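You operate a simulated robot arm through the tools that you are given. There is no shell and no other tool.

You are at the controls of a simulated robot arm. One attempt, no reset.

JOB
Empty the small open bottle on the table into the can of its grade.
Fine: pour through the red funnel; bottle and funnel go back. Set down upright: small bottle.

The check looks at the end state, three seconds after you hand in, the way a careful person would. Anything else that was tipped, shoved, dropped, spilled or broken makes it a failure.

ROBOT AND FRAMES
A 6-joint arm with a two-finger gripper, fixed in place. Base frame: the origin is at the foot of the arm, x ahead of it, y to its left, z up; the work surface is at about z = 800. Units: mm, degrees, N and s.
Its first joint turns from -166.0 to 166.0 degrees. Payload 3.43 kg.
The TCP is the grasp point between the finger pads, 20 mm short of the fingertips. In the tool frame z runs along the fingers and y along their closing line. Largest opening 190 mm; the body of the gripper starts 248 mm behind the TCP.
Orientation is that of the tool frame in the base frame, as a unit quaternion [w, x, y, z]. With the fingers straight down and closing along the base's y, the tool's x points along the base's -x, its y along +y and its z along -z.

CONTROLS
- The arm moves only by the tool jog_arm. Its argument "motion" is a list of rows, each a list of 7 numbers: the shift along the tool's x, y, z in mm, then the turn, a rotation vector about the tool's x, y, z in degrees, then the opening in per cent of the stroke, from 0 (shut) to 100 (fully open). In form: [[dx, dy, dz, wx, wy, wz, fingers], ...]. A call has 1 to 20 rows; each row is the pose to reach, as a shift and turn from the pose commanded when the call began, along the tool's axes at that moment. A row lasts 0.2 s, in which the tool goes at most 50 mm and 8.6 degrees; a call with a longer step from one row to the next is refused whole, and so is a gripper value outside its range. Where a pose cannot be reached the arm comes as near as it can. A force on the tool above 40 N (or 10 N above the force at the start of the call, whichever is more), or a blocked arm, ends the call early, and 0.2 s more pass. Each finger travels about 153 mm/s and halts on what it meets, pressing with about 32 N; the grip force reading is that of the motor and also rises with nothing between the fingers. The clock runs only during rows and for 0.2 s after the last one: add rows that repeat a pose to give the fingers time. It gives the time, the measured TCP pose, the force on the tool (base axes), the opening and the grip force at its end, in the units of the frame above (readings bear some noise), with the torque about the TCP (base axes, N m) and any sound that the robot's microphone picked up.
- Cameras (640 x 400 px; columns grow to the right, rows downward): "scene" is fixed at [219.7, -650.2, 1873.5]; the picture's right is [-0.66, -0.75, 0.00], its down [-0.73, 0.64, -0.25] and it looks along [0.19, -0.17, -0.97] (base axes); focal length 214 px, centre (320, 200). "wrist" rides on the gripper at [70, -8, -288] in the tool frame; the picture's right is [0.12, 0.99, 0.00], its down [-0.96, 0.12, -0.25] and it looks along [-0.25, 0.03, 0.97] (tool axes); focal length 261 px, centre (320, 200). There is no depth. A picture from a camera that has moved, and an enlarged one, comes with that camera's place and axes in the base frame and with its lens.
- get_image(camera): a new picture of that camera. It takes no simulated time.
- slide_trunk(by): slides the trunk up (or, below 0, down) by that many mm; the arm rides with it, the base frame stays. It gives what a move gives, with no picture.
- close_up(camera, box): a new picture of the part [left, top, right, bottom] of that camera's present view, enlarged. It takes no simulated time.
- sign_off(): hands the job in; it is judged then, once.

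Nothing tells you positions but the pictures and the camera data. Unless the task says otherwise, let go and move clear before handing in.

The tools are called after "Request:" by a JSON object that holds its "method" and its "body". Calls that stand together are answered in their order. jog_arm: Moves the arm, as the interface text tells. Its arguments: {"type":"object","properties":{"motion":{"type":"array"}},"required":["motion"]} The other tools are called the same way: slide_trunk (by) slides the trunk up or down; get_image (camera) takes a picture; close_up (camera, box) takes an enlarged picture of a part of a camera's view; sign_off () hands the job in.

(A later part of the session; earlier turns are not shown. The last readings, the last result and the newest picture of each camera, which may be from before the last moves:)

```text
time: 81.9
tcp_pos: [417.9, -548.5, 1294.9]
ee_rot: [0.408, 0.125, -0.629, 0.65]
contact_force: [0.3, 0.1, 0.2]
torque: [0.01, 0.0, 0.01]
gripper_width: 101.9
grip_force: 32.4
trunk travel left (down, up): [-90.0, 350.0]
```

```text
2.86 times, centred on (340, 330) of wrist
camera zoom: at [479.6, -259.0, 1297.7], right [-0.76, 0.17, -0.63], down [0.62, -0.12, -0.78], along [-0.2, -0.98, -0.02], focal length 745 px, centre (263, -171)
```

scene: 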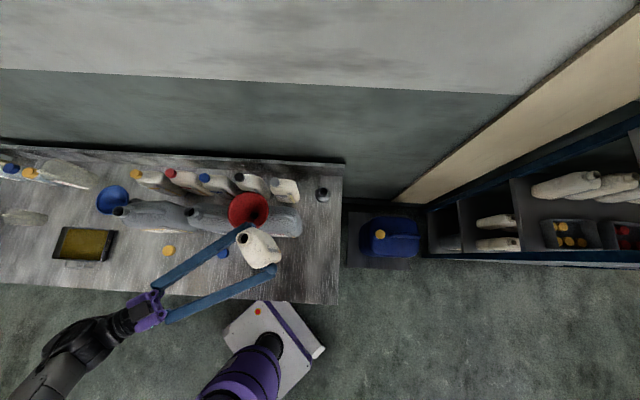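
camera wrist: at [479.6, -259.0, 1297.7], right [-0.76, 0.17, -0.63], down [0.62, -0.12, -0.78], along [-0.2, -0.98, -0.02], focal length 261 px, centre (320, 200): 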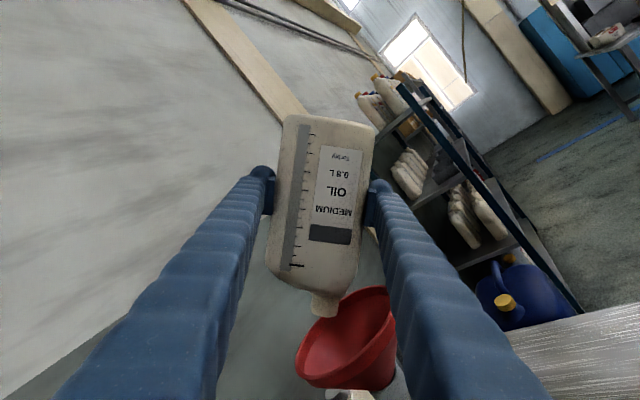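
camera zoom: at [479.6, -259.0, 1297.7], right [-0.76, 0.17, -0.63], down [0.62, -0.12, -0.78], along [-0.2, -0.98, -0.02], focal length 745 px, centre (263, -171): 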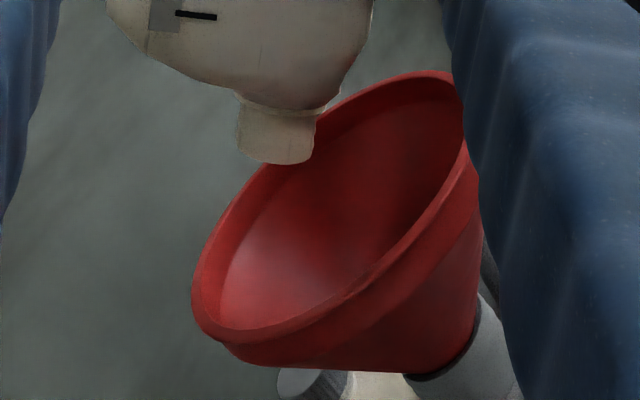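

No more oil shows on the level strip. I'm giving it another 15° and a hold for the last drops.

Request:
{"method": "jog_arm", "body": {"motion": [[-2, -5.2, -0.5, 0.64, 0, -2.4, 40], [-3.9, -10.4, -1, 1.28, 0, -4.83, 40], [-6.2, -15.5, -1.6, 1.92, 0, -7.2, 40], [-8.5, -20.6, -2.3, 2.56, 0, -9.66, 40], [-11.3, -25.4, -3, 3.2, 0, -12.1, 40], [-14, -30.2, -3.8, 3.84, 0, -14.5, 40], [-14, -30.2, -3.8, 3.84, 0, -14.5, 40], [-14, -30.2, -3.8, 3.84, 0, -14.5, 40], [-14, -30.2, -3.8, 3.84, 0, -14.5, 40], [-14, -30.2, -3.8, 3.84, 0, -14.5, 40], [-14, -30.2, -3.8, 3.84, 0, -14.5, 40], [-14, -30.2, -3.8, 3.84, 0, -14.5, 40], [-14, -30.2, -3.8, 3.84, 0, -14.5, 40], [-14, -30.2, -3.8, 3.84, 0, -14.5, 40], [-14, -30.2, -3.8, 3.84, 0, -14.5, 40], [-14, -30.2, -3.8, 3.84, 0, -14.5, 40], [-14, -30.2, -3.8, 3.84, 0, -14.5, 40], [-14, -30.2, -3.8, 3.84, 0, -14.5, 40], [-14, -30.2, -3.8, 3.84, 0, -14.5, 40], [-14, -30.2, -3.8, 3.84, 0, -14.5, 40]]}}

Request:
{"method": "get_image", "body": {"camera": "wrist"}}

Request:
{"method": "close_up", "body": {"camera": "wrist", "box": [260, 100, 400, 400]}}

```text
time: 86.1
tcp_pos: [447.5, -554.5, 1308.4]
ee_rot: [0.483, 0.217, -0.587, 0.613]
contact_force: [-0.8, 0.6, -0.8]
torque: [0.04, -0.01, 0.01]
gripper_width: 102.1
grip_force: 31.7
trunk travel left (down, up): [-90.0, 350.0]
```

```text
taken
camera wrist: at [510.2, -264.0, 1307.7], right [-0.89, 0.19, -0.41], down [0.4, -0.08, -0.91], along [-0.21, -0.98, -0.01], focal length 261 px, centre (320, 200)
```

wrist: 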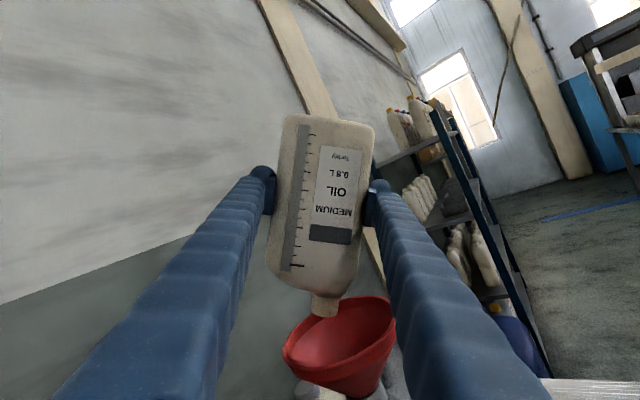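

```text
1.33 times, centred on (330, 250) of wrist
camera zoom: at [510.2, -264.0, 1307.7], right [-0.89, 0.19, -0.41], down [0.4, -0.08, -0.91], along [-0.21, -0.98, -0.01], focal length 348 px, centre (307, 133)
```

zoom: 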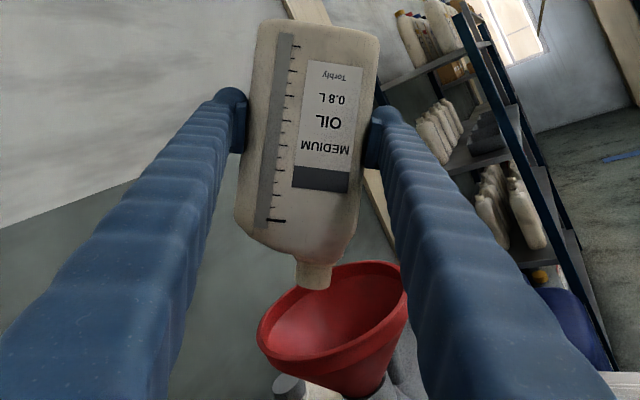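

Bottle is empty: the strip is fully grey and no stream remains. Tilting back about the same pivot so any drip stays over the funnel.

Request:
{"method": "jog_arm", "body": {"motion": [[4.2, 17.4, 1.1, -2.05, 0, 7.73, 40], [6.1, 35.2, 1.6, -4.1, 0, 15.5, 40], [5.5, 53.1, 1.5, -6.1, 0, 23.2, 40], [2.6, 70.7, 0.7, -8.2, 0, 30.9, 40], [-2.7, 87.8, -0.7, -10.2, 0, 38.6, 40], [-10.3, 103.9, -2.8, -12.3, 0, 46.4, 40], [-19.9, 118.8, -5.3, -14.3, 0, 54.1, 40], [-31.5, 132.1, -8.4, -16.4, 0, 61.8, 40], [-44.7, 143.7, -12, -18.4, 0, 69.6, 40], [-59.3, 153.1, -15.9, -20.5, 0, 77.3, 40], [-59.3, 153.1, -15.9, -20.5, 0, 77.3, 40]]}}

Request:
{"method": "get_image", "body": {"camera": "wrist"}}

```text
time: 88.5
tcp_pos: [345.6, -535.2, 1180.6]
ee_rot: [-0.022, 0.279, 0.684, -0.674]
contact_force: [-10.4, 3.0, 26.6]
torque: [-0.61, -1.96, 0.03]
gripper_width: 103.7
grip_force: 32.5
trunk travel left (down, up): [-90.0, 350.0]
```

```text
taken
camera wrist: at [400.7, -244.5, 1189.2], right [0.25, -0.01, -0.97], down [0.95, -0.18, 0.25], along [-0.18, -0.98, -0.03], focal length 261 px, centre (320, 200)
```

wrist: 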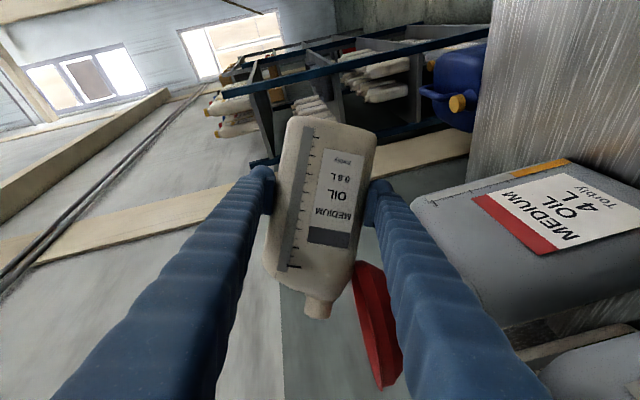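

The bottle's side is pressing on the funnel rim (27 N upward) at this angle. Lifting straight up off it now.

Request:
{"method": "jog_arm", "body": {"motion": [[-1.7, -4.7, -0.5, 0, 0, 0, 40], [-5.1, -14, -1.4, 0, 0, 0, 40], [-11.9, -32.8, -3.2, 0, 0, 0, 40], [-20.3, -56.1, -5.5, 0, 0, 0, 40], [-20.3, -56.1, -5.5, 0, 0, 0, 40]]}}

Request:
{"method": "get_image", "body": {"camera": "wrist"}}

Request:
{"method": "close_up", "body": {"camera": "scene", "box": [200, 160, 340, 280]}}

```text
time: 89.7
tcp_pos: [350.7, -534.1, 1234.0]
ee_rot: [-0.024, 0.278, 0.685, -0.673]
contact_force: [-0.5, 0.0, -0.6]
torque: [0.04, -0.01, 0.02]
gripper_width: 102.7
grip_force: 32.1
trunk travel left (down, up): [-90.0, 350.0]
```

```text
taken
camera wrist: at [404.5, -243.1, 1245.7], right [0.24, -0.01, -0.97], down [0.95, -0.18, 0.24], along [-0.18, -0.98, -0.03], focal length 261 px, centre (320, 200)
```

wrist: 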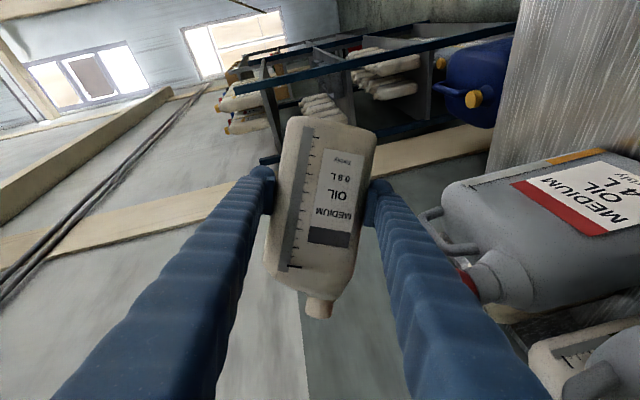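

```text
3.33 times, centred on (270, 220) of scene
camera zoom: at [219.7, -650.2, 1873.5], right [-0.66, -0.75, 0.0], down [-0.73, 0.64, -0.25], along [0.19, -0.17, -0.97], focal length 715 px, centre (487, 133)
```

zoom: 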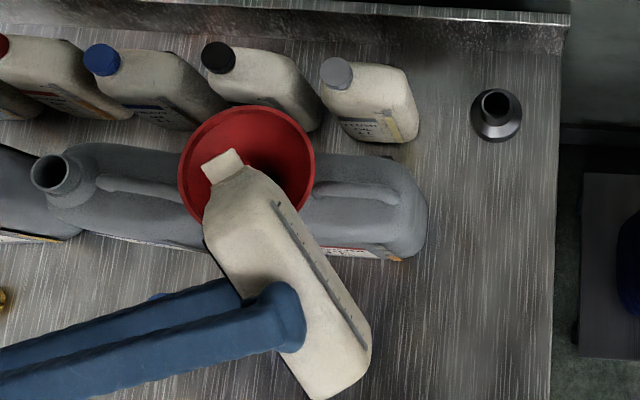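

Contact cleared; the funnel and can are where they were. Now I'm bringing the bottle upright.

Request:
{"method": "jog_arm", "body": {"motion": [[0, 0, 0, -1.3, 0, 4.8, 40], [0, 0, 0, -3.1, 0, 11.6, 40], [0, 0, 0, -4.9, 0, 18.4, 40], [0, 0, 0, -6.7, 0, 25.1, 40], [0, 0, 0, -8.4, 0, 31.9, 40], [0, 0, 0, -10.2, 0, 38.6, 40], [0, 0, 0, -12, 0, 45.4, 40], [0, 0, 0, -13.8, 0, 52.2, 40], [0, 0, 0, -15.4, 0, 58, 40], [0, 0, 0, -16.6, 0, 62.8, 40], [0, 0, 0, -17.4, 0, 65.7, 40], [0, 0, 0, -17.9, 0, 67.6, 40], [0, 0, 0, -17.9, 0, 67.6, 40]]}}

Request:
{"method": "get_image", "body": {"camera": "wrist"}}

Request:
{"method": "close_up", "body": {"camera": "wrist", "box": [240, 90, 400, 330]}}

Request:
{"method": "close_up", "body": {"camera": "wrist", "box": [340, 0, 580, 180]}}

```text
time: 92.5
tcp_pos: [349.6, -536.2, 1236.2]
ee_rot: [0.394, 0.61, 0.507, -0.464]
contact_force: [-1.1, -0.4, -1.0]
torque: [0.02, -0.04, 0.02]
gripper_width: 102.6
grip_force: 32.2
trunk travel left (down, up): [-90.0, 350.0]
```

```text
taken
camera wrist: at [392.7, -243.5, 1241.9], right [0.98, -0.14, -0.1], down [0.1, -0.03, 0.99], along [-0.15, -0.99, -0.01], focal length 261 px, centre (320, 200)
```

wrist: 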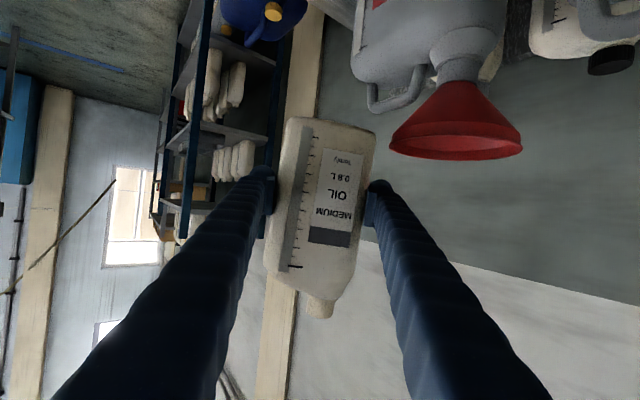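

```text
1.67 times, centred on (320, 210) of wrist
camera zoom: at [392.7, -243.5, 1241.9], right [0.98, -0.14, -0.1], down [0.1, -0.03, 0.99], along [-0.15, -0.99, -0.01], focal length 434 px, centre (320, 183)
```

zoom: 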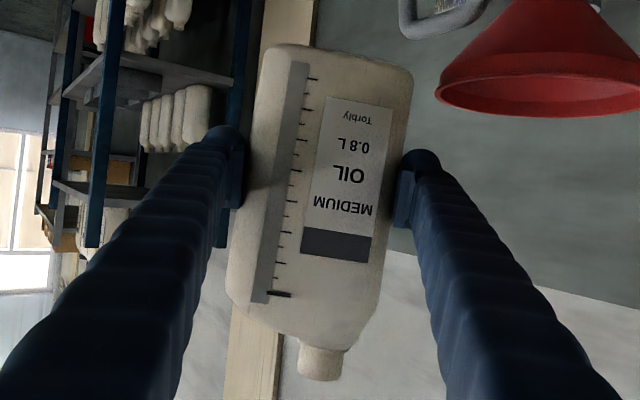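

```text
2.22 times, centred on (460, 90) of wrist
camera zoom: at [392.7, -243.5, 1241.9], right [0.98, -0.14, -0.1], down [0.1, -0.03, 0.99], along [-0.15, -0.99, -0.01], focal length 579 px, centre (9, 444)
```

zoom: 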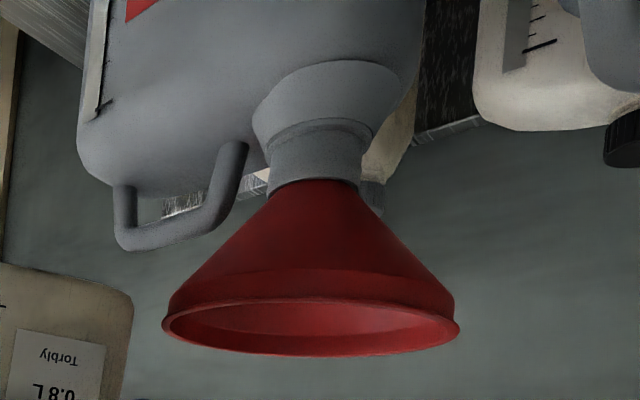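

Funnel still seated upright, nothing spilled. The bottle rotated about 4.5° in the grip from that touch, which I'll correct before setting down. Lifting a bit, then carrying it back.

Request:
{"method": "jog_arm", "body": {"motion": [[-19.3, 0.2, -5.1, 0, 0, 0, 40], [-38.6, 0.4, -10.3, 0, 0, 0, 40], [-35.3, 7.7, -22.4, -1.1, 0, -0.3, 40], [-28.6, 22.2, -46.7, -3.3, 0, -0.9, 40], [-19.5, 42.2, -80, -6.4, 0.1, -1.7, 40], [-9.5, 64, -116.3, -9.7, 0.1, -2.6, 40], [0.5, 85.8, -152.7, -13.1, 0.1, -3.5, 40], [10.5, 107.6, -189, -16.4, 0.2, -4.4, 40], [20.5, 129.4, -225.4, -19.7, 0.2, -5.3, 40], [30.5, 151.3, -261.7, -23.1, 0.2, -6.1, 40], [40.4, 173.1, -298.1, -26.4, 0.3, -7, 40], [50.4, 194.9, -334.5, -29.7, 0.3, -7.9, 40], [60.4, 216.7, -370.8, -33.1, 0.4, -8.8, 40], [70.4, 238.5, -407.2, -36.4, 0.4, -9.7, 40], [80.4, 260.3, -443.5, -39.8, 0.4, -10.6, 40], [90.4, 282.1, -479.9, -43.1, 0.5, -11.5, 40], [100.3, 303.9, -516.2, -46.4, 0.5, -12.4, 40], [110.3, 325.7, -552.6, -49.8, 0.5, -13.2, 40], [119.5, 345.7, -585.9, -52.8, 0.6, -14.1, 40], [127.8, 363.9, -616.2, -55.6, 0.6, -14.8, 40]]}}

Request:
{"method": "get_image", "body": {"camera": "scene"}}

```text
time: 96.7
tcp_pos: [819.3, 19.0, 1275.2]
ee_rot: [0.569, 0.292, 0.737, -0.218]
contact_force: [0.1, -1.0, -0.8]
torque: [0.0, -0.05, 0.01]
gripper_width: 102.0
grip_force: 32.4
trunk travel left (down, up): [-90.0, 350.0]
```

```text
taken
```

scene: 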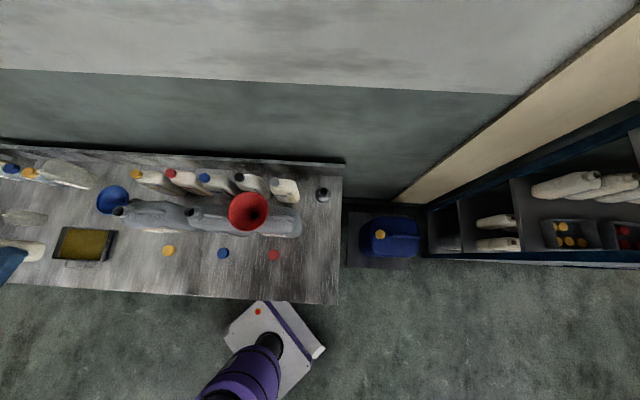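

Request:
{"method": "jog_arm", "body": {"motion": [[20, -0.3, 5.3, 0.4, 0, -1.5, 40], [60, -0.7, 16, 0.8, 0, -3, 40], [100, -1.2, 26.6, 1.15, 0, -4.35, 40], [140, -1.7, 37.3, 1.15, 0, -4.35, 40], [165, -2, 44, 1.15, 0, -4.35, 40], [178.8, -2.2, 47.6, 1.15, 0, -4.35, 40]]}}

Request:
{"method": "slide_trunk", "body": {"by": -90}}

Request:
{"method": "get_image", "body": {"camera": "wrist"}}

Request:
{"method": "close_up", "body": {"camera": "wrist", "box": [240, 90, 400, 330]}}

```text
time: 98.1
tcp_pos: [818.0, 17.7, 1091.4]
ee_rot: [0.558, 0.269, 0.746, -0.245]
contact_force: [-0.1, -0.3, -0.6]
torque: [0.02, -0.01, 0.0]
gripper_width: 102.0
grip_force: 32.2
trunk travel left (down, up): [-90.0, 350.0]
```

```text
time: 99.3
tcp_pos: [817.8, 17.1, 1002.0]
ee_rot: [0.558, 0.268, 0.746, -0.245]
contact_force: [-0.2, 0.4, -0.4]
torque: [0.02, -0.01, 0.05]
gripper_width: 101.8
grip_force: 32.0
trunk travel left (down, up): [0.0, 440.0]
```

```text
taken
camera wrist: at [593.7, 212.3, 1008.1], right [0.64, 0.74, -0.18], down [0.13, 0.13, 0.98], along [0.76, -0.66, -0.01], focal length 261 px, centre (320, 200)
```

wrist: 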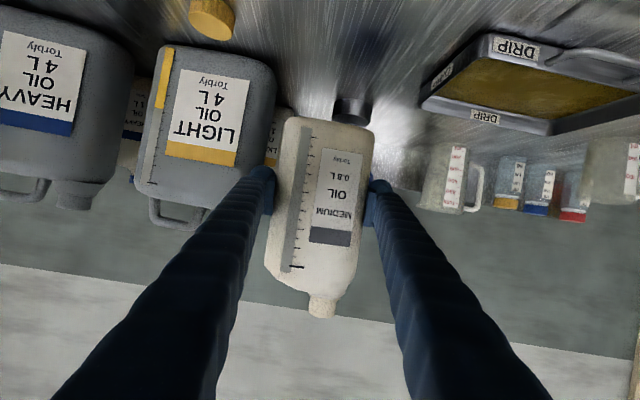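

```text
1.67 times, centred on (320, 210) of wrist
camera zoom: at [593.7, 212.3, 1008.1], right [0.64, 0.74, -0.18], down [0.13, 0.13, 0.98], along [0.76, -0.66, -0.01], focal length 434 px, centre (320, 183)
```

zoom: 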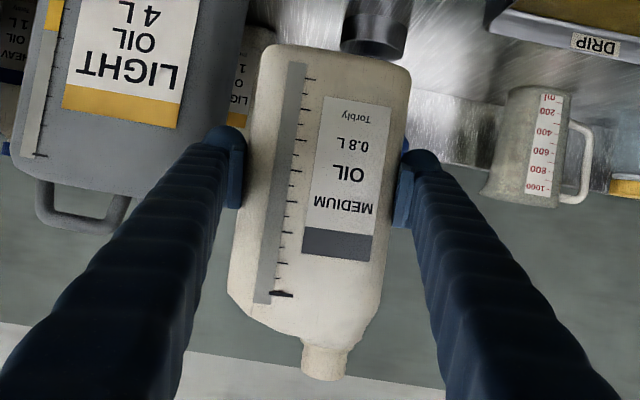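

Bottle is nearly upright again. I'm making a small roll and position trim, then lowering to just above the table.

Request:
{"method": "jog_arm", "body": {"motion": [[20, 2, 5, -0.1, 0, 0.4, 40], [50, 5, 12.5, -0.2, 0, 0.8, 40], [80, 8, 20, -0.36, 0, 1.3, 40], [98, 9.6, 24.7, -0.36, 0, 1.3, 40], [104.3, 10.1, 26.4, -0.36, 0, 1.3, 40], [104.3, 10.1, 26.4, -0.36, 0, 1.3, 40]]}}

Request:
{"method": "get_image", "body": {"camera": "wrist"}}

Request:
{"method": "close_up", "body": {"camera": "wrist", "box": [240, 90, 400, 330]}}

Request:
{"method": "close_up", "body": {"camera": "scene", "box": [30, 210, 190, 310]}}

```text
time: 100.7
tcp_pos: [820.0, 20.4, 892.5]
ee_rot: [0.561, 0.276, 0.744, -0.237]
contact_force: [0.3, 0.2, -0.4]
torque: [0.0, -0.02, -0.01]
gripper_width: 101.6
grip_force: 31.8
trunk travel left (down, up): [0.0, 440.0]
```

```text
taken
camera wrist: at [594.9, 214.4, 900.0], right [0.65, 0.75, -0.16], down [0.11, 0.11, 0.99], along [0.76, -0.66, -0.01], focal length 261 px, centre (320, 200)
```

wrist: 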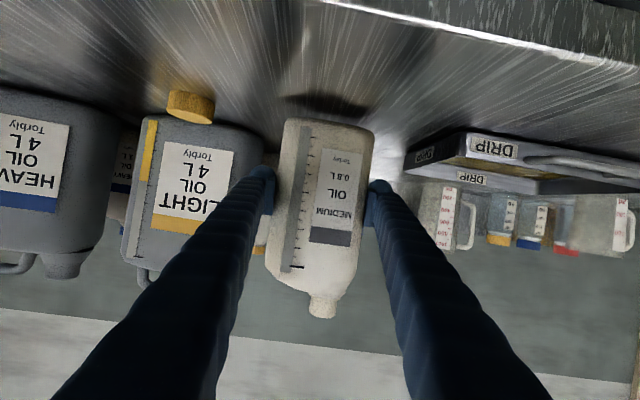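

```text
1.67 times, centred on (320, 210) of wrist
camera zoom: at [594.9, 214.4, 900.0], right [0.65, 0.75, -0.16], down [0.11, 0.11, 0.99], along [0.76, -0.66, -0.01], focal length 434 px, centre (320, 183)
```

zoom: 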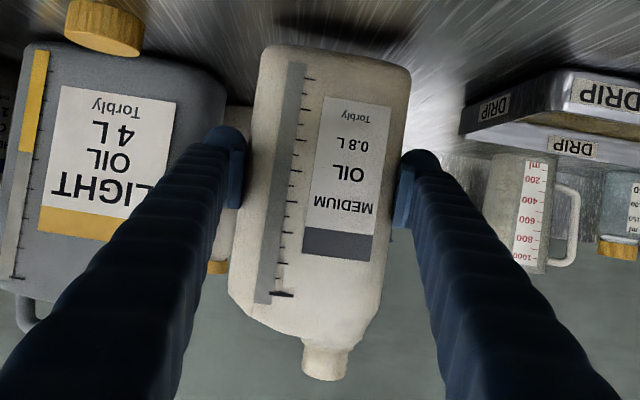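

```text
4.00 times, centred on (110, 260) of scene
camera zoom: at [219.7, -650.2, 1873.5], right [-0.66, -0.75, 0.0], down [-0.73, 0.64, -0.25], along [0.19, -0.17, -0.97], focal length 858 px, centre (1160, -40)
```

zoom: 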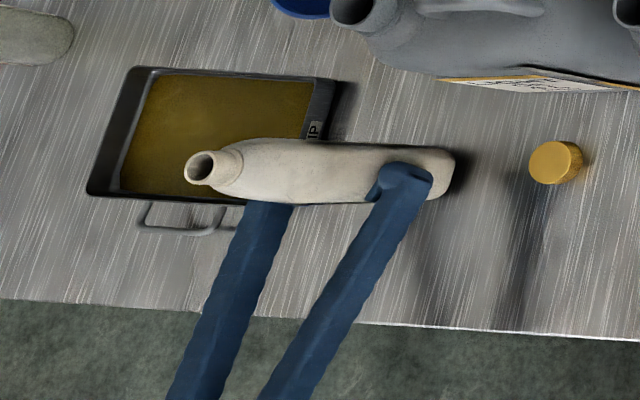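

Request:
{"method": "jog_arm", "body": {"motion": [[1.9, 0.1, 0.5, 0, 0, 0, 40], [3.9, 0.2, 1, 0, 0, 0, 40], [5.8, 0.3, 1.6, 0, 0, 0, 40], [5.8, 0.3, 1.6, 0, 0, 0, 40]]}}

```text
time: 101.7
tcp_pos: [818.6, 19.9, 886.2]
ee_rot: [0.561, 0.276, 0.744, -0.237]
contact_force: [-0.9, 0.3, -0.5]
torque: [0.02, 0.02, 0.02]
gripper_width: 101.5
grip_force: 32.7
trunk travel left (down, up): [0.0, 440.0]
```

Request:
{"method": "jog_arm", "body": {"motion": [[1, 0, 0.25, 0, 0, 0, 40], [1.9, 0.1, 0.5, 0, 0, 0, 40], [2.9, 0.1, 0.8, 0, 0, 0, 40], [2.9, 0.1, 0.8, 0, 0, 0, 40]]}}

Request:
{"method": "close_up", "body": {"camera": "wrist", "box": [240, 90, 400, 210]}}

```text
time: 102.7
tcp_pos: [818.3, 20.2, 883.5]
ee_rot: [0.561, 0.276, 0.743, -0.237]
contact_force: [0.0, 0.0, 2.5]
torque: [0.03, -0.07, -0.04]
gripper_width: 101.5
grip_force: 32.0
trunk travel left (down, up): [0.0, 440.0]
```

```text
3.33 times, centred on (320, 150) of wrist
camera zoom: at [594.3, 215.0, 890.9], right [0.65, 0.75, -0.16], down [0.11, 0.11, 0.99], along [0.76, -0.66, -0.01], focal length 869 px, centre (320, 367)
```

zoom: 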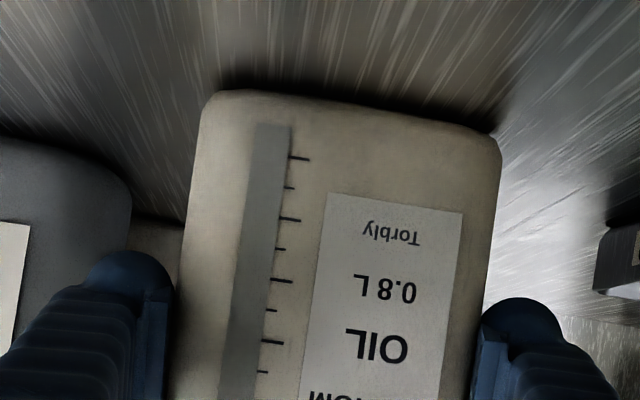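

Touching. A touch further to settle the base, then open slowly.

Request:
{"method": "jog_arm", "body": {"motion": [[0.8, 0, 0.2, 0, 0, 0, 40], [1.5, 0.1, 0.4, 0, 0, 0, 40], [1.5, 0.1, 0.4, 0, 0, 0, 40]]}}

Request:
{"method": "close_up", "body": {"camera": "wrist", "box": [240, 90, 400, 330]}}

```text
time: 103.5
tcp_pos: [817.6, 21.1, 883.3]
ee_rot: [0.563, 0.276, 0.742, -0.237]
contact_force: [2.8, -2.8, 19.4]
torque: [0.32, -0.8, -0.11]
gripper_width: 101.4
grip_force: 31.9
trunk travel left (down, up): [0.0, 440.0]
```

```text
1.67 times, centred on (320, 210) of wrist
camera zoom: at [594.0, 215.2, 889.8], right [0.65, 0.75, -0.16], down [0.11, 0.11, 0.99], along [0.76, -0.66, -0.01], focal length 434 px, centre (320, 183)
```

zoom: 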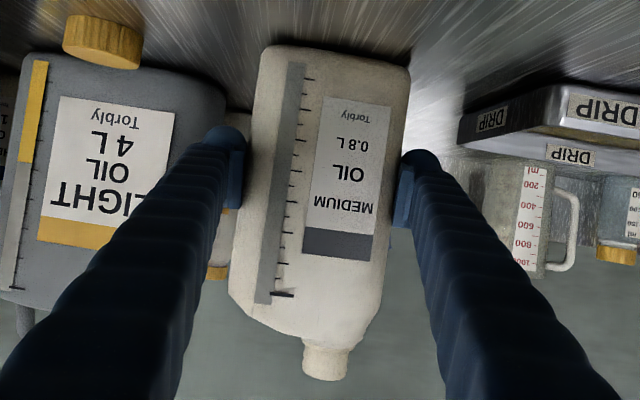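

Firmly seated (19 N). Easing back slightly and opening.

Request:
{"method": "jog_arm", "body": {"motion": [[-0.9, 0, -0.2, 0, 0, 0, 40], [-0.9, 0, -0.2, 0, 0, 0, 56], [-0.9, 0, -0.2, 0, 0, 0, 65], [-0.9, 0, -0.2, 0, 0, 0, 80], [-0.9, 0, -0.2, 0, 0, 0, 100], [-0.9, 0, -0.2, 0, 0, 0, 100]]}}

Request:
{"method": "get_image", "body": {"camera": "wrist"}}

Request:
{"method": "close_up", "body": {"camera": "wrist", "box": [240, 90, 400, 330]}}

Request:
{"method": "close_up", "body": {"camera": "scene", "box": [30, 210, 190, 310]}}

```text
time: 104.9
tcp_pos: [817.5, 20.8, 882.7]
ee_rot: [0.561, 0.276, 0.744, -0.238]
contact_force: [-0.3, -0.3, -0.8]
torque: [0.0, -0.01, -0.01]
gripper_width: 190.0
grip_force: 0.0
trunk travel left (down, up): [0.0, 440.0]
```

```text
taken
camera wrist: at [594.5, 215.1, 889.7], right [0.65, 0.75, -0.16], down [0.11, 0.11, 0.99], along [0.76, -0.65, -0.01], focal length 261 px, centre (320, 200)
```

wrist: 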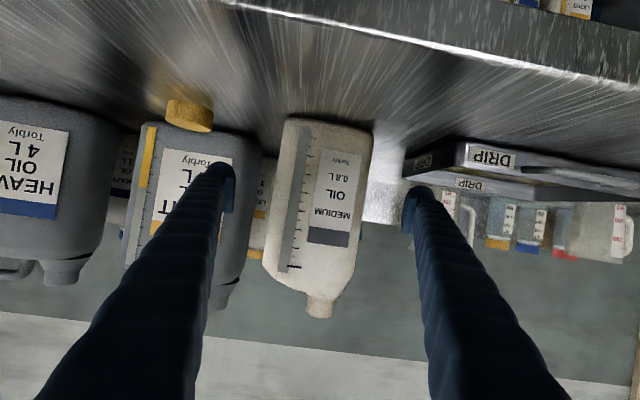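

```text
1.67 times, centred on (320, 210) of wrist
camera zoom: at [594.5, 215.1, 889.7], right [0.65, 0.75, -0.16], down [0.11, 0.11, 0.99], along [0.76, -0.65, -0.01], focal length 434 px, centre (320, 183)
```

zoom: 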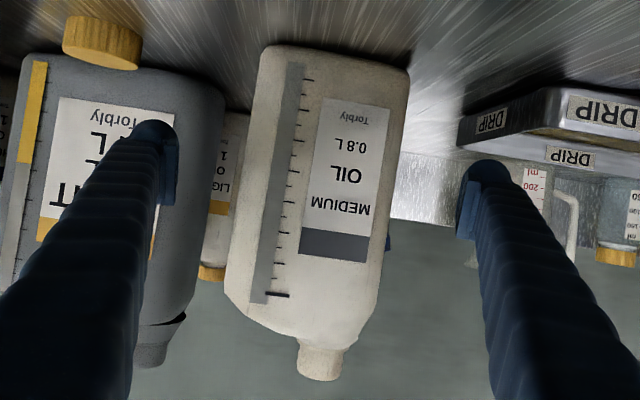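

```text
4.00 times, centred on (110, 260) of scene
camera zoom: at [219.7, -650.2, 1873.5], right [-0.66, -0.75, 0.0], down [-0.73, 0.64, -0.25], along [0.19, -0.17, -0.97], focal length 858 px, centre (1160, -40)
```

zoom: 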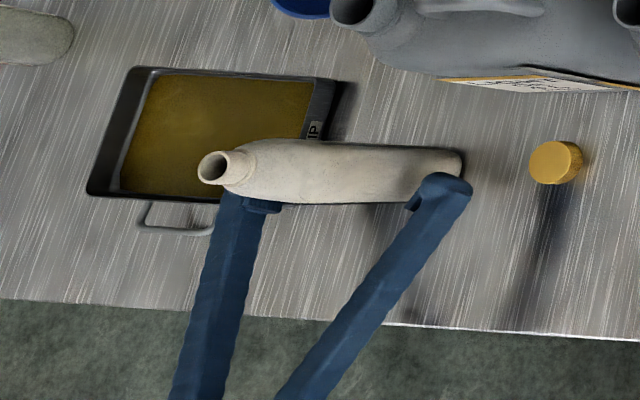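

Bottle stands upright at its old place, empty. I'm backing out straight along the tool axis.

Request:
{"method": "jog_arm", "body": {"motion": [[0, 0, -20, 0, 0, 0, 100], [0, 0, -60, 0, 0, 0, 100], [0, 0, -105, 0, 0, 0, 100], [0, 0, -150, 0, 0, 0, 100], [0, 0, -170, 0, 0, 0, 100], [-40, 0, -180, 0, 0, 0, 100], [-85, 0, -190, 0, 0, 0, 100], [-85, 0, -190, 0, 0, 0, 100]]}}

Request:
{"method": "get_image", "body": {"camera": "wrist"}}

Request:
{"method": "close_up", "body": {"camera": "scene", "box": [0, 140, 200, 280]}}

```text
time: 106.7
tcp_pos: [700.6, 130.7, 1016.7]
ee_rot: [0.561, 0.276, 0.744, -0.237]
contact_force: [-0.2, -0.4, 0.0]
torque: [0.11, 0.03, 0.09]
gripper_width: 189.8
grip_force: 0.1
trunk travel left (down, up): [0.0, 440.0]
```

```text
taken
camera wrist: at [477.5, 324.6, 1023.2], right [0.65, 0.75, -0.16], down [0.11, 0.11, 0.99], along [0.76, -0.66, -0.01], focal length 261 px, centre (320, 200)
```

wrist: 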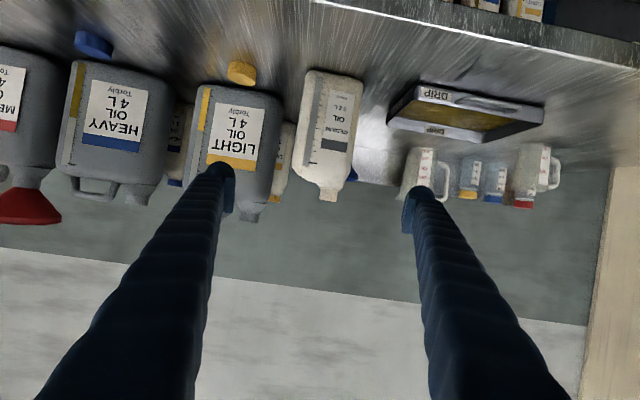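

```text
2.86 times, centred on (100, 210) of scene
camera zoom: at [219.7, -650.2, 1873.5], right [-0.66, -0.75, 0.0], down [-0.73, 0.64, -0.25], along [0.19, -0.17, -0.97], focal length 613 px, centre (949, 171)
```

zoom: 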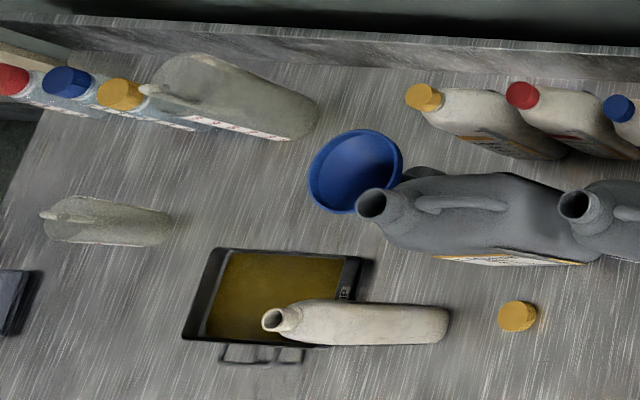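

Bottle is back within about 8 mm of its original spot. Now for the funnel: raising the trunk to its earlier height, then going above the can with the tool pointing down.

Request:
{"method": "slide_trunk", "body": {"by": 350}}

Request:
{"method": "jog_arm", "body": {"motion": [[0.2, -40.7, 20.6, -2.45, 4.19, -2.95, 100], [0.4, -81.4, 41.2, -4.9, 8.4, -5.9, 100], [0.6, -122, 61.7, -7.35, 12.6, -8.85, 100], [0.8, -162.7, 82.3, -9.8, 16.8, -11.8, 100], [0.9, -203.4, 102.9, -12.25, 21, -14.75, 100], [1.1, -244, 123.5, -14.7, 25.2, -17.7, 98], [1.3, -284.7, 144, -17.15, 29.4, -20.65, 96], [1.5, -325.4, 164.7, -19.6, 33.6, -23.6, 94], [1.7, -366, 185.2, -22.05, 37.7, -26.55, 92], [1.9, -406.8, 205.8, -24.5, 41.9, -29.5, 90], [2.1, -447.4, 226.4, -26.95, 46.1, -32.45, 90], [2.3, -488, 247, -29.4, 50.3, -35.4, 90], [2.5, -528.8, 267.6, -31.85, 54.5, -38.35, 90], [2.6, -569.5, 288, -34.3, 58.7, -41.3, 90], [2.8, -610, 308.7, -36.75, 62.9, -44.25, 90], [3, -650.8, 329.3, -39.2, 67.1, -47.2, 90], [3, -650.8, 329.3, -39.2, 67.1, -47.2, 90]]}}

Request:
{"method": "get_image", "body": {"camera": "wrist"}}

```text
time: 110.1
tcp_pos: [701.5, 131.5, 1365.3]
ee_rot: [0.561, 0.276, 0.744, -0.237]
contact_force: [-0.5, 0.7, -0.5]
torque: [0.0, 0.01, -0.01]
gripper_width: 190.1
grip_force: 0.1
trunk travel left (down, up): [-350.0, 90.0]
```

```text
time: 113.7
tcp_pos: [489.7, -566.9, 1307.7]
ee_rot: [0.0, -0.13, 0.992, -0.001]
contact_force: [-0.2, 0.3, 1.0]
torque: [-0.05, -0.05, -0.02]
gripper_width: 170.9
grip_force: 0.1
trunk travel left (down, up): [-350.0, 90.0]
```

```text
taken
camera wrist: at [424.8, -592.6, 1595.0], right [-0.37, 0.93, 0.0], down [0.9, 0.36, 0.25], along [0.23, 0.09, -0.97], focal length 261 px, centre (320, 200)
```

wrist: 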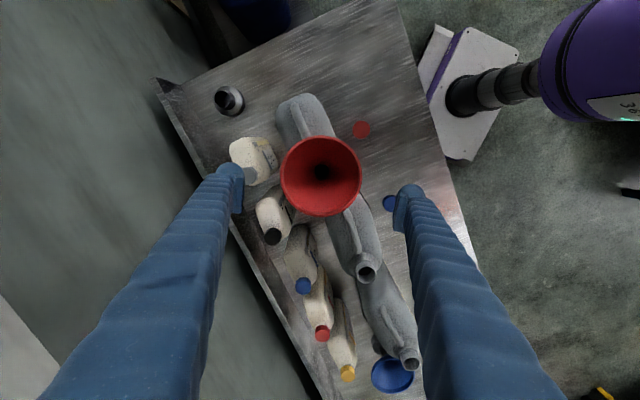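

Same view as when I left the funnel. Checking inside it, then I'll descend.

Request:
{"method": "close_up", "body": {"camera": "wrist", "box": [260, 120, 380, 230]}}

Request:
{"method": "jog_arm", "body": {"motion": [[0, 0, 40, 0, 0, 0, 90], [0, 0, 80, 0, 0, 0, 90], [0, 0, 100, 0, 0, 0, 90], [0, 0, 100, 0, 0, 0, 90]]}}

Request:
{"method": "close_up", "body": {"camera": "wrist", "box": [220, 110, 420, 260]}}

```text
3.64 times, centred on (320, 175) of wrist
camera zoom: at [424.8, -592.6, 1595.0], right [-0.37, 0.93, 0.0], down [0.9, 0.36, 0.25], along [0.23, 0.09, -0.97], focal length 948 px, centre (320, 291)
```

zoom: 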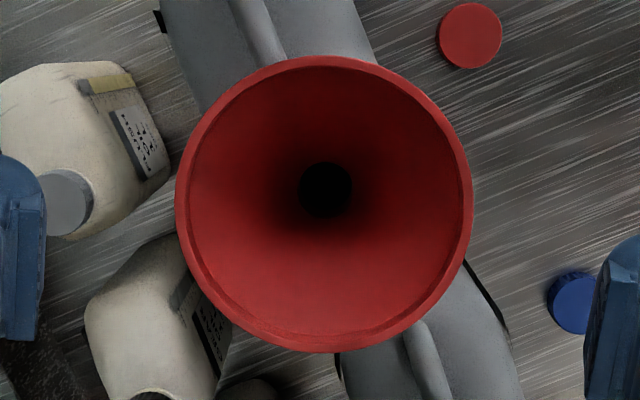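

```text
time: 114.7
tcp_pos: [491.0, -566.1, 1207.2]
ee_rot: [-0.001, -0.129, 0.992, -0.001]
contact_force: [1.0, -0.6, 0.0]
torque: [0.0, 0.06, 0.0]
gripper_width: 171.0
grip_force: 0.2
trunk travel left (down, up): [-350.0, 90.0]
```

```text
2.67 times, centred on (320, 185) of wrist
camera zoom: at [425.4, -591.3, 1494.2], right [-0.37, 0.93, 0.0], down [0.9, 0.36, 0.25], along [0.23, 0.09, -0.97], focal length 695 px, centre (320, 240)
```

zoom: 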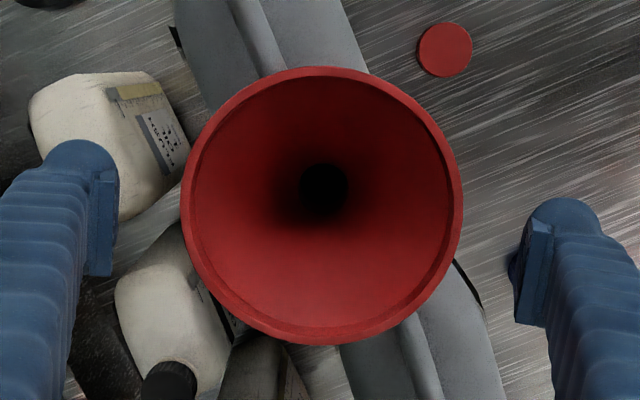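

Request:
{"method": "jog_arm", "body": {"motion": [[0, 1.6, 25, 0, 0, 0, 90], [0, 1.6, 45, 0, 0, 0, 90], [0, 1.6, 57.5, 0, 0, 0, 90], [0, 1.6, 57.5, 0, 0, 0, 90]]}}

Request:
{"method": "close_up", "body": {"camera": "wrist", "box": [220, 110, 420, 270]}}

```text
time: 115.7
tcp_pos: [493.1, -563.2, 1150.4]
ee_rot: [-0.001, -0.13, 0.991, 0.0]
contact_force: [-0.2, 0.0, -0.4]
torque: [0.01, 0.0, -0.03]
gripper_width: 171.1
grip_force: 0.1
trunk travel left (down, up): [-350.0, 90.0]
```

```text
2.50 times, centred on (320, 190) of wrist
camera zoom: at [427.2, -589.3, 1437.3], right [-0.37, 0.93, 0.0], down [0.9, 0.36, 0.25], along [0.23, 0.09, -0.97], focal length 652 px, centre (320, 225)
```

zoom: 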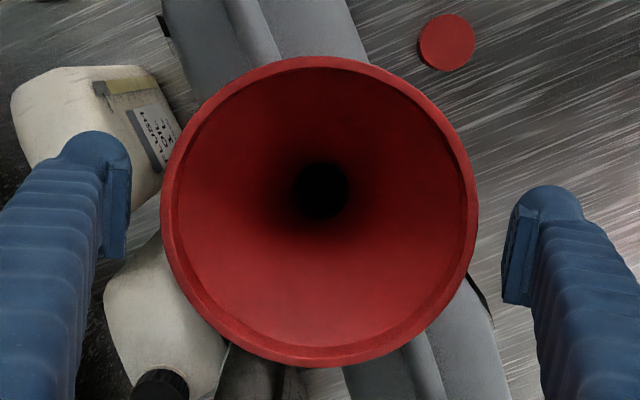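

Centred. Closing on the rim and lifting a little.

Request:
{"method": "jog_arm", "body": {"motion": [[0, 0.5, 0, 0, 0, 0, 80], [0, 0.5, 0, 0, 0, 0, 60], [0, 0.5, 0, 0, 0, 0, 60], [0, 0.5, -3, 0, 0, 0, 60], [0, 0.5, -8, 0, 0, 0, 60], [0, 0.5, -15, 0, 0, 0, 60], [0, 0.5, -15, 0, 0, 0, 60]]}}

Request:
{"method": "close_up", "body": {"camera": "wrist", "box": [220, 110, 420, 270]}}

Request:
{"method": "close_up", "body": {"camera": "scene", "box": [220, 160, 320, 240]}}

```text
time: 117.3
tcp_pos: [492.6, -563.6, 1163.7]
ee_rot: [-0.001, -0.13, 0.992, 0.001]
contact_force: [-0.4, 0.8, -0.7]
torque: [-0.03, 0.01, 0.0]
gripper_width: 131.8
grip_force: 31.9
trunk travel left (down, up): [-350.0, 90.0]
```

```text
2.50 times, centred on (320, 190) of wrist
camera zoom: at [427.1, -589.6, 1451.0], right [-0.37, 0.93, 0.0], down [0.9, 0.36, 0.25], along [0.23, 0.09, -0.97], focal length 652 px, centre (320, 225)
```

zoom: 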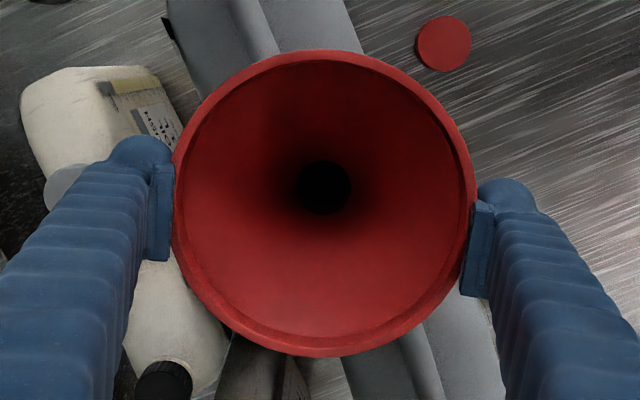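

```text
5.00 times, centred on (270, 200) of scene
camera zoom: at [219.7, -650.2, 1873.5], right [-0.66, -0.75, 0.0], down [-0.73, 0.64, -0.25], along [0.19, -0.17, -0.97], focal length 1072 px, centre (570, 200)
```

zoom: 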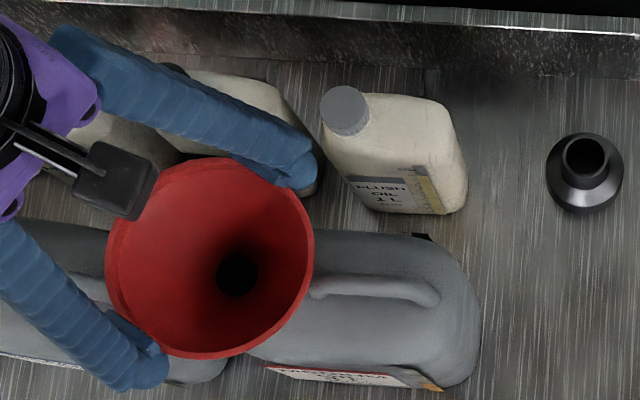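

It rose, but the rim has slipped lower on the pads than I'd like, so I'll set it back, regrip about 10 mm deeper and lift again.

Request:
{"method": "jog_arm", "body": {"motion": [[0, 0, 5, 0, 0, 0, 60], [0, 0, 10, 0, 0, 0, 60], [0, 0, 13.5, 0, 0, 0, 60], [0, 0, 13.5, 0, 0, 0, 75], [0, 0, 13.5, 0, 0, 0, 90], [0, 0, 13.5, 0, 0, 0, 90], [0, 0, 20, 0, 0, 0, 90], [0, 0, 25, 0, 0, 0, 90], [0, 0, 25, 0, 0, 0, 90]]}}

Request:
{"method": "close_up", "body": {"camera": "wrist", "box": [220, 110, 420, 270]}}

Request:
{"method": "close_up", "body": {"camera": "scene", "box": [220, 160, 320, 240]}}

```text
time: 119.3
tcp_pos: [492.2, -561.8, 1139.9]
ee_rot: [-0.001, -0.13, 0.992, 0.0]
contact_force: [0.6, 0.4, -0.7]
torque: [-0.01, 0.01, 0.02]
gripper_width: 171.0
grip_force: 0.0
trunk travel left (down, up): [-350.0, 90.0]
```

```text
2.50 times, centred on (320, 190) of wrist
camera zoom: at [426.2, -588.6, 1427.2], right [-0.37, 0.93, 0.0], down [0.9, 0.36, 0.25], along [0.23, 0.09, -0.97], focal length 652 px, centre (320, 225)
```

zoom: 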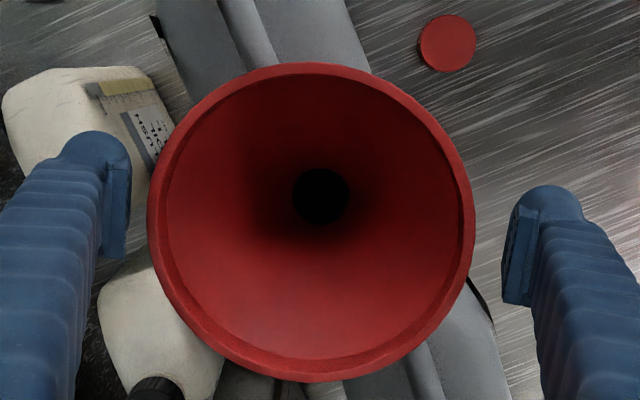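

```text
5.00 times, centred on (270, 200) of scene
camera zoom: at [219.7, -650.2, 1873.5], right [-0.66, -0.75, 0.0], down [-0.73, 0.64, -0.25], along [0.19, -0.17, -0.97], focal length 1072 px, centre (570, 200)
```

zoom: 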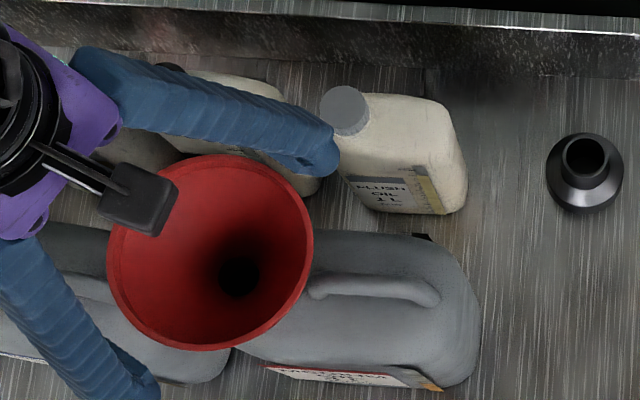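

Request:
{"method": "jog_arm", "body": {"motion": [[0, -0.5, 0, 0, 0, 0, 82], [0, -0.5, 0, 0, 0, 0, 76], [0, -0.5, 0, 0, 0, 0, 60], [0, -0.5, 0, 0, 0, 0, 60]]}}

Request:
{"method": "close_up", "body": {"camera": "wrist", "box": [220, 110, 420, 270]}}

```text
time: 120.3
tcp_pos: [492.2, -564.7, 1139.9]
ee_rot: [-0.001, -0.13, 0.992, -0.001]
contact_force: [1.4, -2.4, 3.3]
torque: [-0.06, -0.04, 0.02]
gripper_width: 138.5
grip_force: 32.5
trunk travel left (down, up): [-350.0, 90.0]
```

```text
2.50 times, centred on (320, 190) of wrist
camera zoom: at [426.0, -589.9, 1426.9], right [-0.37, 0.93, 0.0], down [0.9, 0.36, 0.25], along [0.23, 0.09, -0.97], focal length 652 px, centre (320, 225)
```

zoom: 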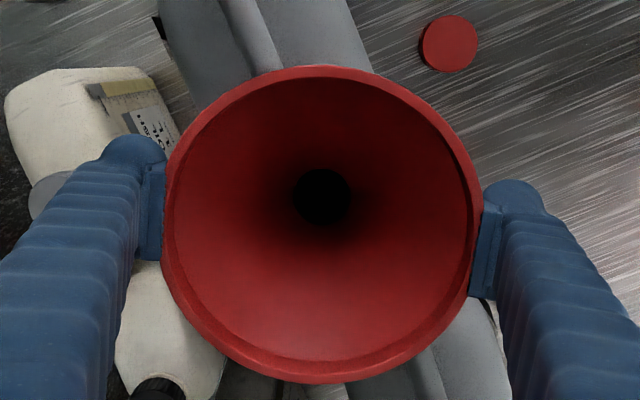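

Request:
{"method": "jog_arm", "body": {"motion": [[0, 0, -4, 0, 0, 0, 60], [0, 0, -9, 0, 0, 0, 60], [0, 0, -16, 0, 0, 0, 60], [0, 0, -25, 0, 0, 0, 60], [0, 0, -25, 0, 0, 0, 60]]}}

Request:
{"method": "close_up", "body": {"camera": "wrist", "box": [220, 110, 420, 270]}}

Request:
{"method": "close_up", "body": {"camera": "scene", "box": [220, 160, 320, 240]}}

```text
time: 121.5
tcp_pos: [492.6, -563.9, 1164.2]
ee_rot: [0.0, -0.129, 0.992, -0.001]
contact_force: [0.5, 0.6, -0.2]
torque: [0.02, 0.05, -0.02]
gripper_width: 138.8
grip_force: 32.3
trunk travel left (down, up): [-350.0, 90.0]
```

```text
2.50 times, centred on (320, 190) of wrist
camera zoom: at [426.3, -590.1, 1451.6], right [-0.37, 0.93, 0.0], down [0.9, 0.36, 0.25], along [0.23, 0.09, -0.97], focal length 652 px, centre (320, 225)
```

zoom: 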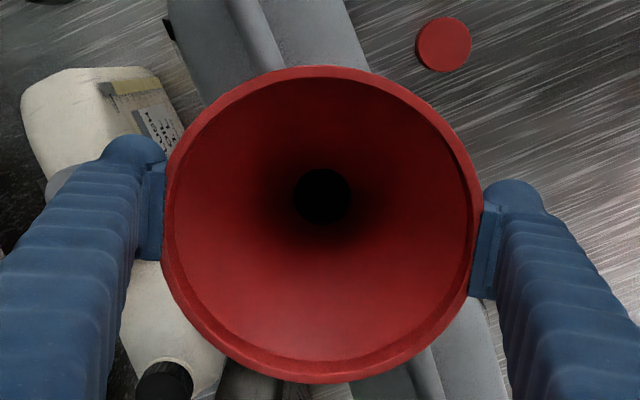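

```text
5.00 times, centred on (270, 200) of scene
camera zoom: at [219.7, -650.2, 1873.5], right [-0.66, -0.75, 0.0], down [-0.73, 0.64, -0.25], along [0.19, -0.17, -0.97], focal length 1072 px, centre (570, 200)
```

zoom: 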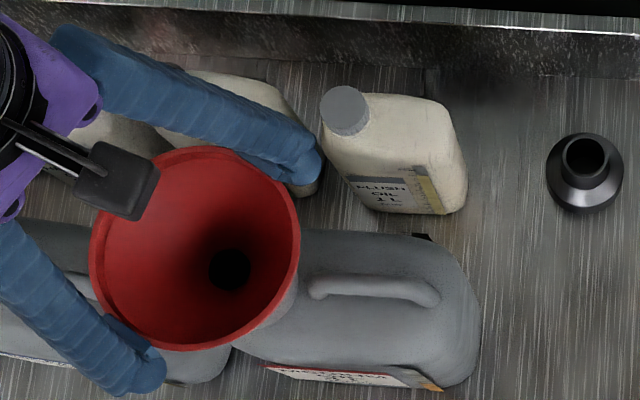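

Solid grip now, with no slip. I'll hold a moment for drips with the spout still at the can mouth, then lift clear.

Request:
{"method": "jog_arm", "body": {"motion": [[0, 0, 0, 0, 0, 0, 60], [0, 0, 0, 0, 0, 0, 60], [0, 0, 0, 0, 0, 0, 60], [0, 0, 0, 0, 0, 0, 60], [0, 0, 0, 0, 0, 0, 60], [0, 0, 0, 0, 0, 0, 60], [0, 0, 0, 0, 0, 0, 60], [0, 0, 0, 0, 0, 0, 60], [0, 0, 0, 0, 0, 0, 60], [0, 0, 0, 0, 0, 0, 60], [0, 0, -15, 0, 0, 0, 60], [0, 0, -30, 0, 0, 0, 60], [0, 0, -30, 0, 0, 0, 60], [0, 0, -30, 0, 0, 0, 60], [0, 0, -60, 0, 0, 0, 60], [0, 0, -101, 0, 0, 0, 60], [0, 0, -101, 0, 0, 0, 60]]}}

Request:
{"method": "get_image", "body": {"camera": "wrist"}}

Request:
{"method": "close_up", "body": {"camera": "scene", "box": [200, 140, 340, 250]}}

Request:
{"method": "close_up", "body": {"camera": "wrist", "box": [280, 150, 360, 220]}}

```text
time: 125.1
tcp_pos: [494.0, -563.0, 1262.5]
ee_rot: [-0.001, -0.131, 0.991, 0.0]
contact_force: [1.0, -0.4, -0.2]
torque: [-0.04, 0.02, -0.01]
gripper_width: 138.4
grip_force: 32.6
trunk travel left (down, up): [-350.0, 90.0]
```

```text
taken
camera wrist: at [428.0, -589.0, 1550.3], right [-0.37, 0.93, 0.0], down [0.9, 0.36, 0.25], along [0.23, 0.09, -0.97], focal length 261 px, centre (320, 200)
```

wrist: 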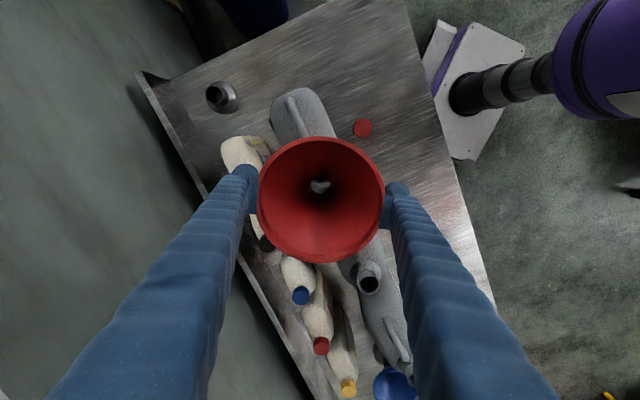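

```text
3.64 times, centred on (270, 195) of scene
camera zoom: at [219.7, -650.2, 1873.5], right [-0.66, -0.75, 0.0], down [-0.73, 0.64, -0.25], along [0.19, -0.17, -0.97], focal length 780 px, centre (502, 218)
```

zoom: 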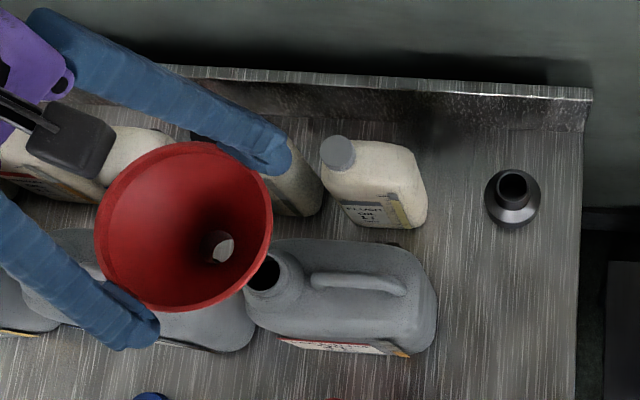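

```text
5.71 times, centred on (320, 185) of wrist
camera zoom: at [428.0, -589.0, 1550.3], right [-0.37, 0.93, 0.0], down [0.9, 0.36, 0.25], along [0.23, 0.09, -0.97], focal length 1489 px, centre (320, 286)
```

zoom: 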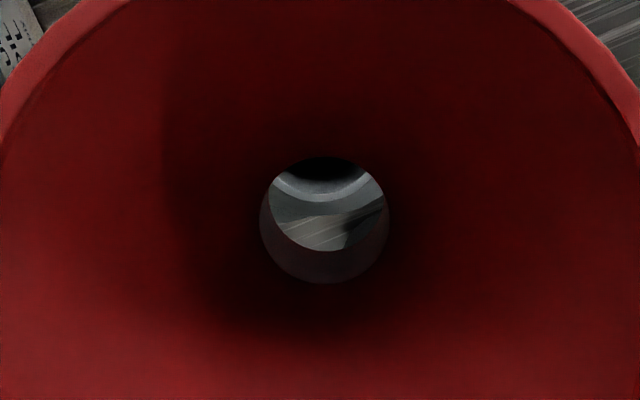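

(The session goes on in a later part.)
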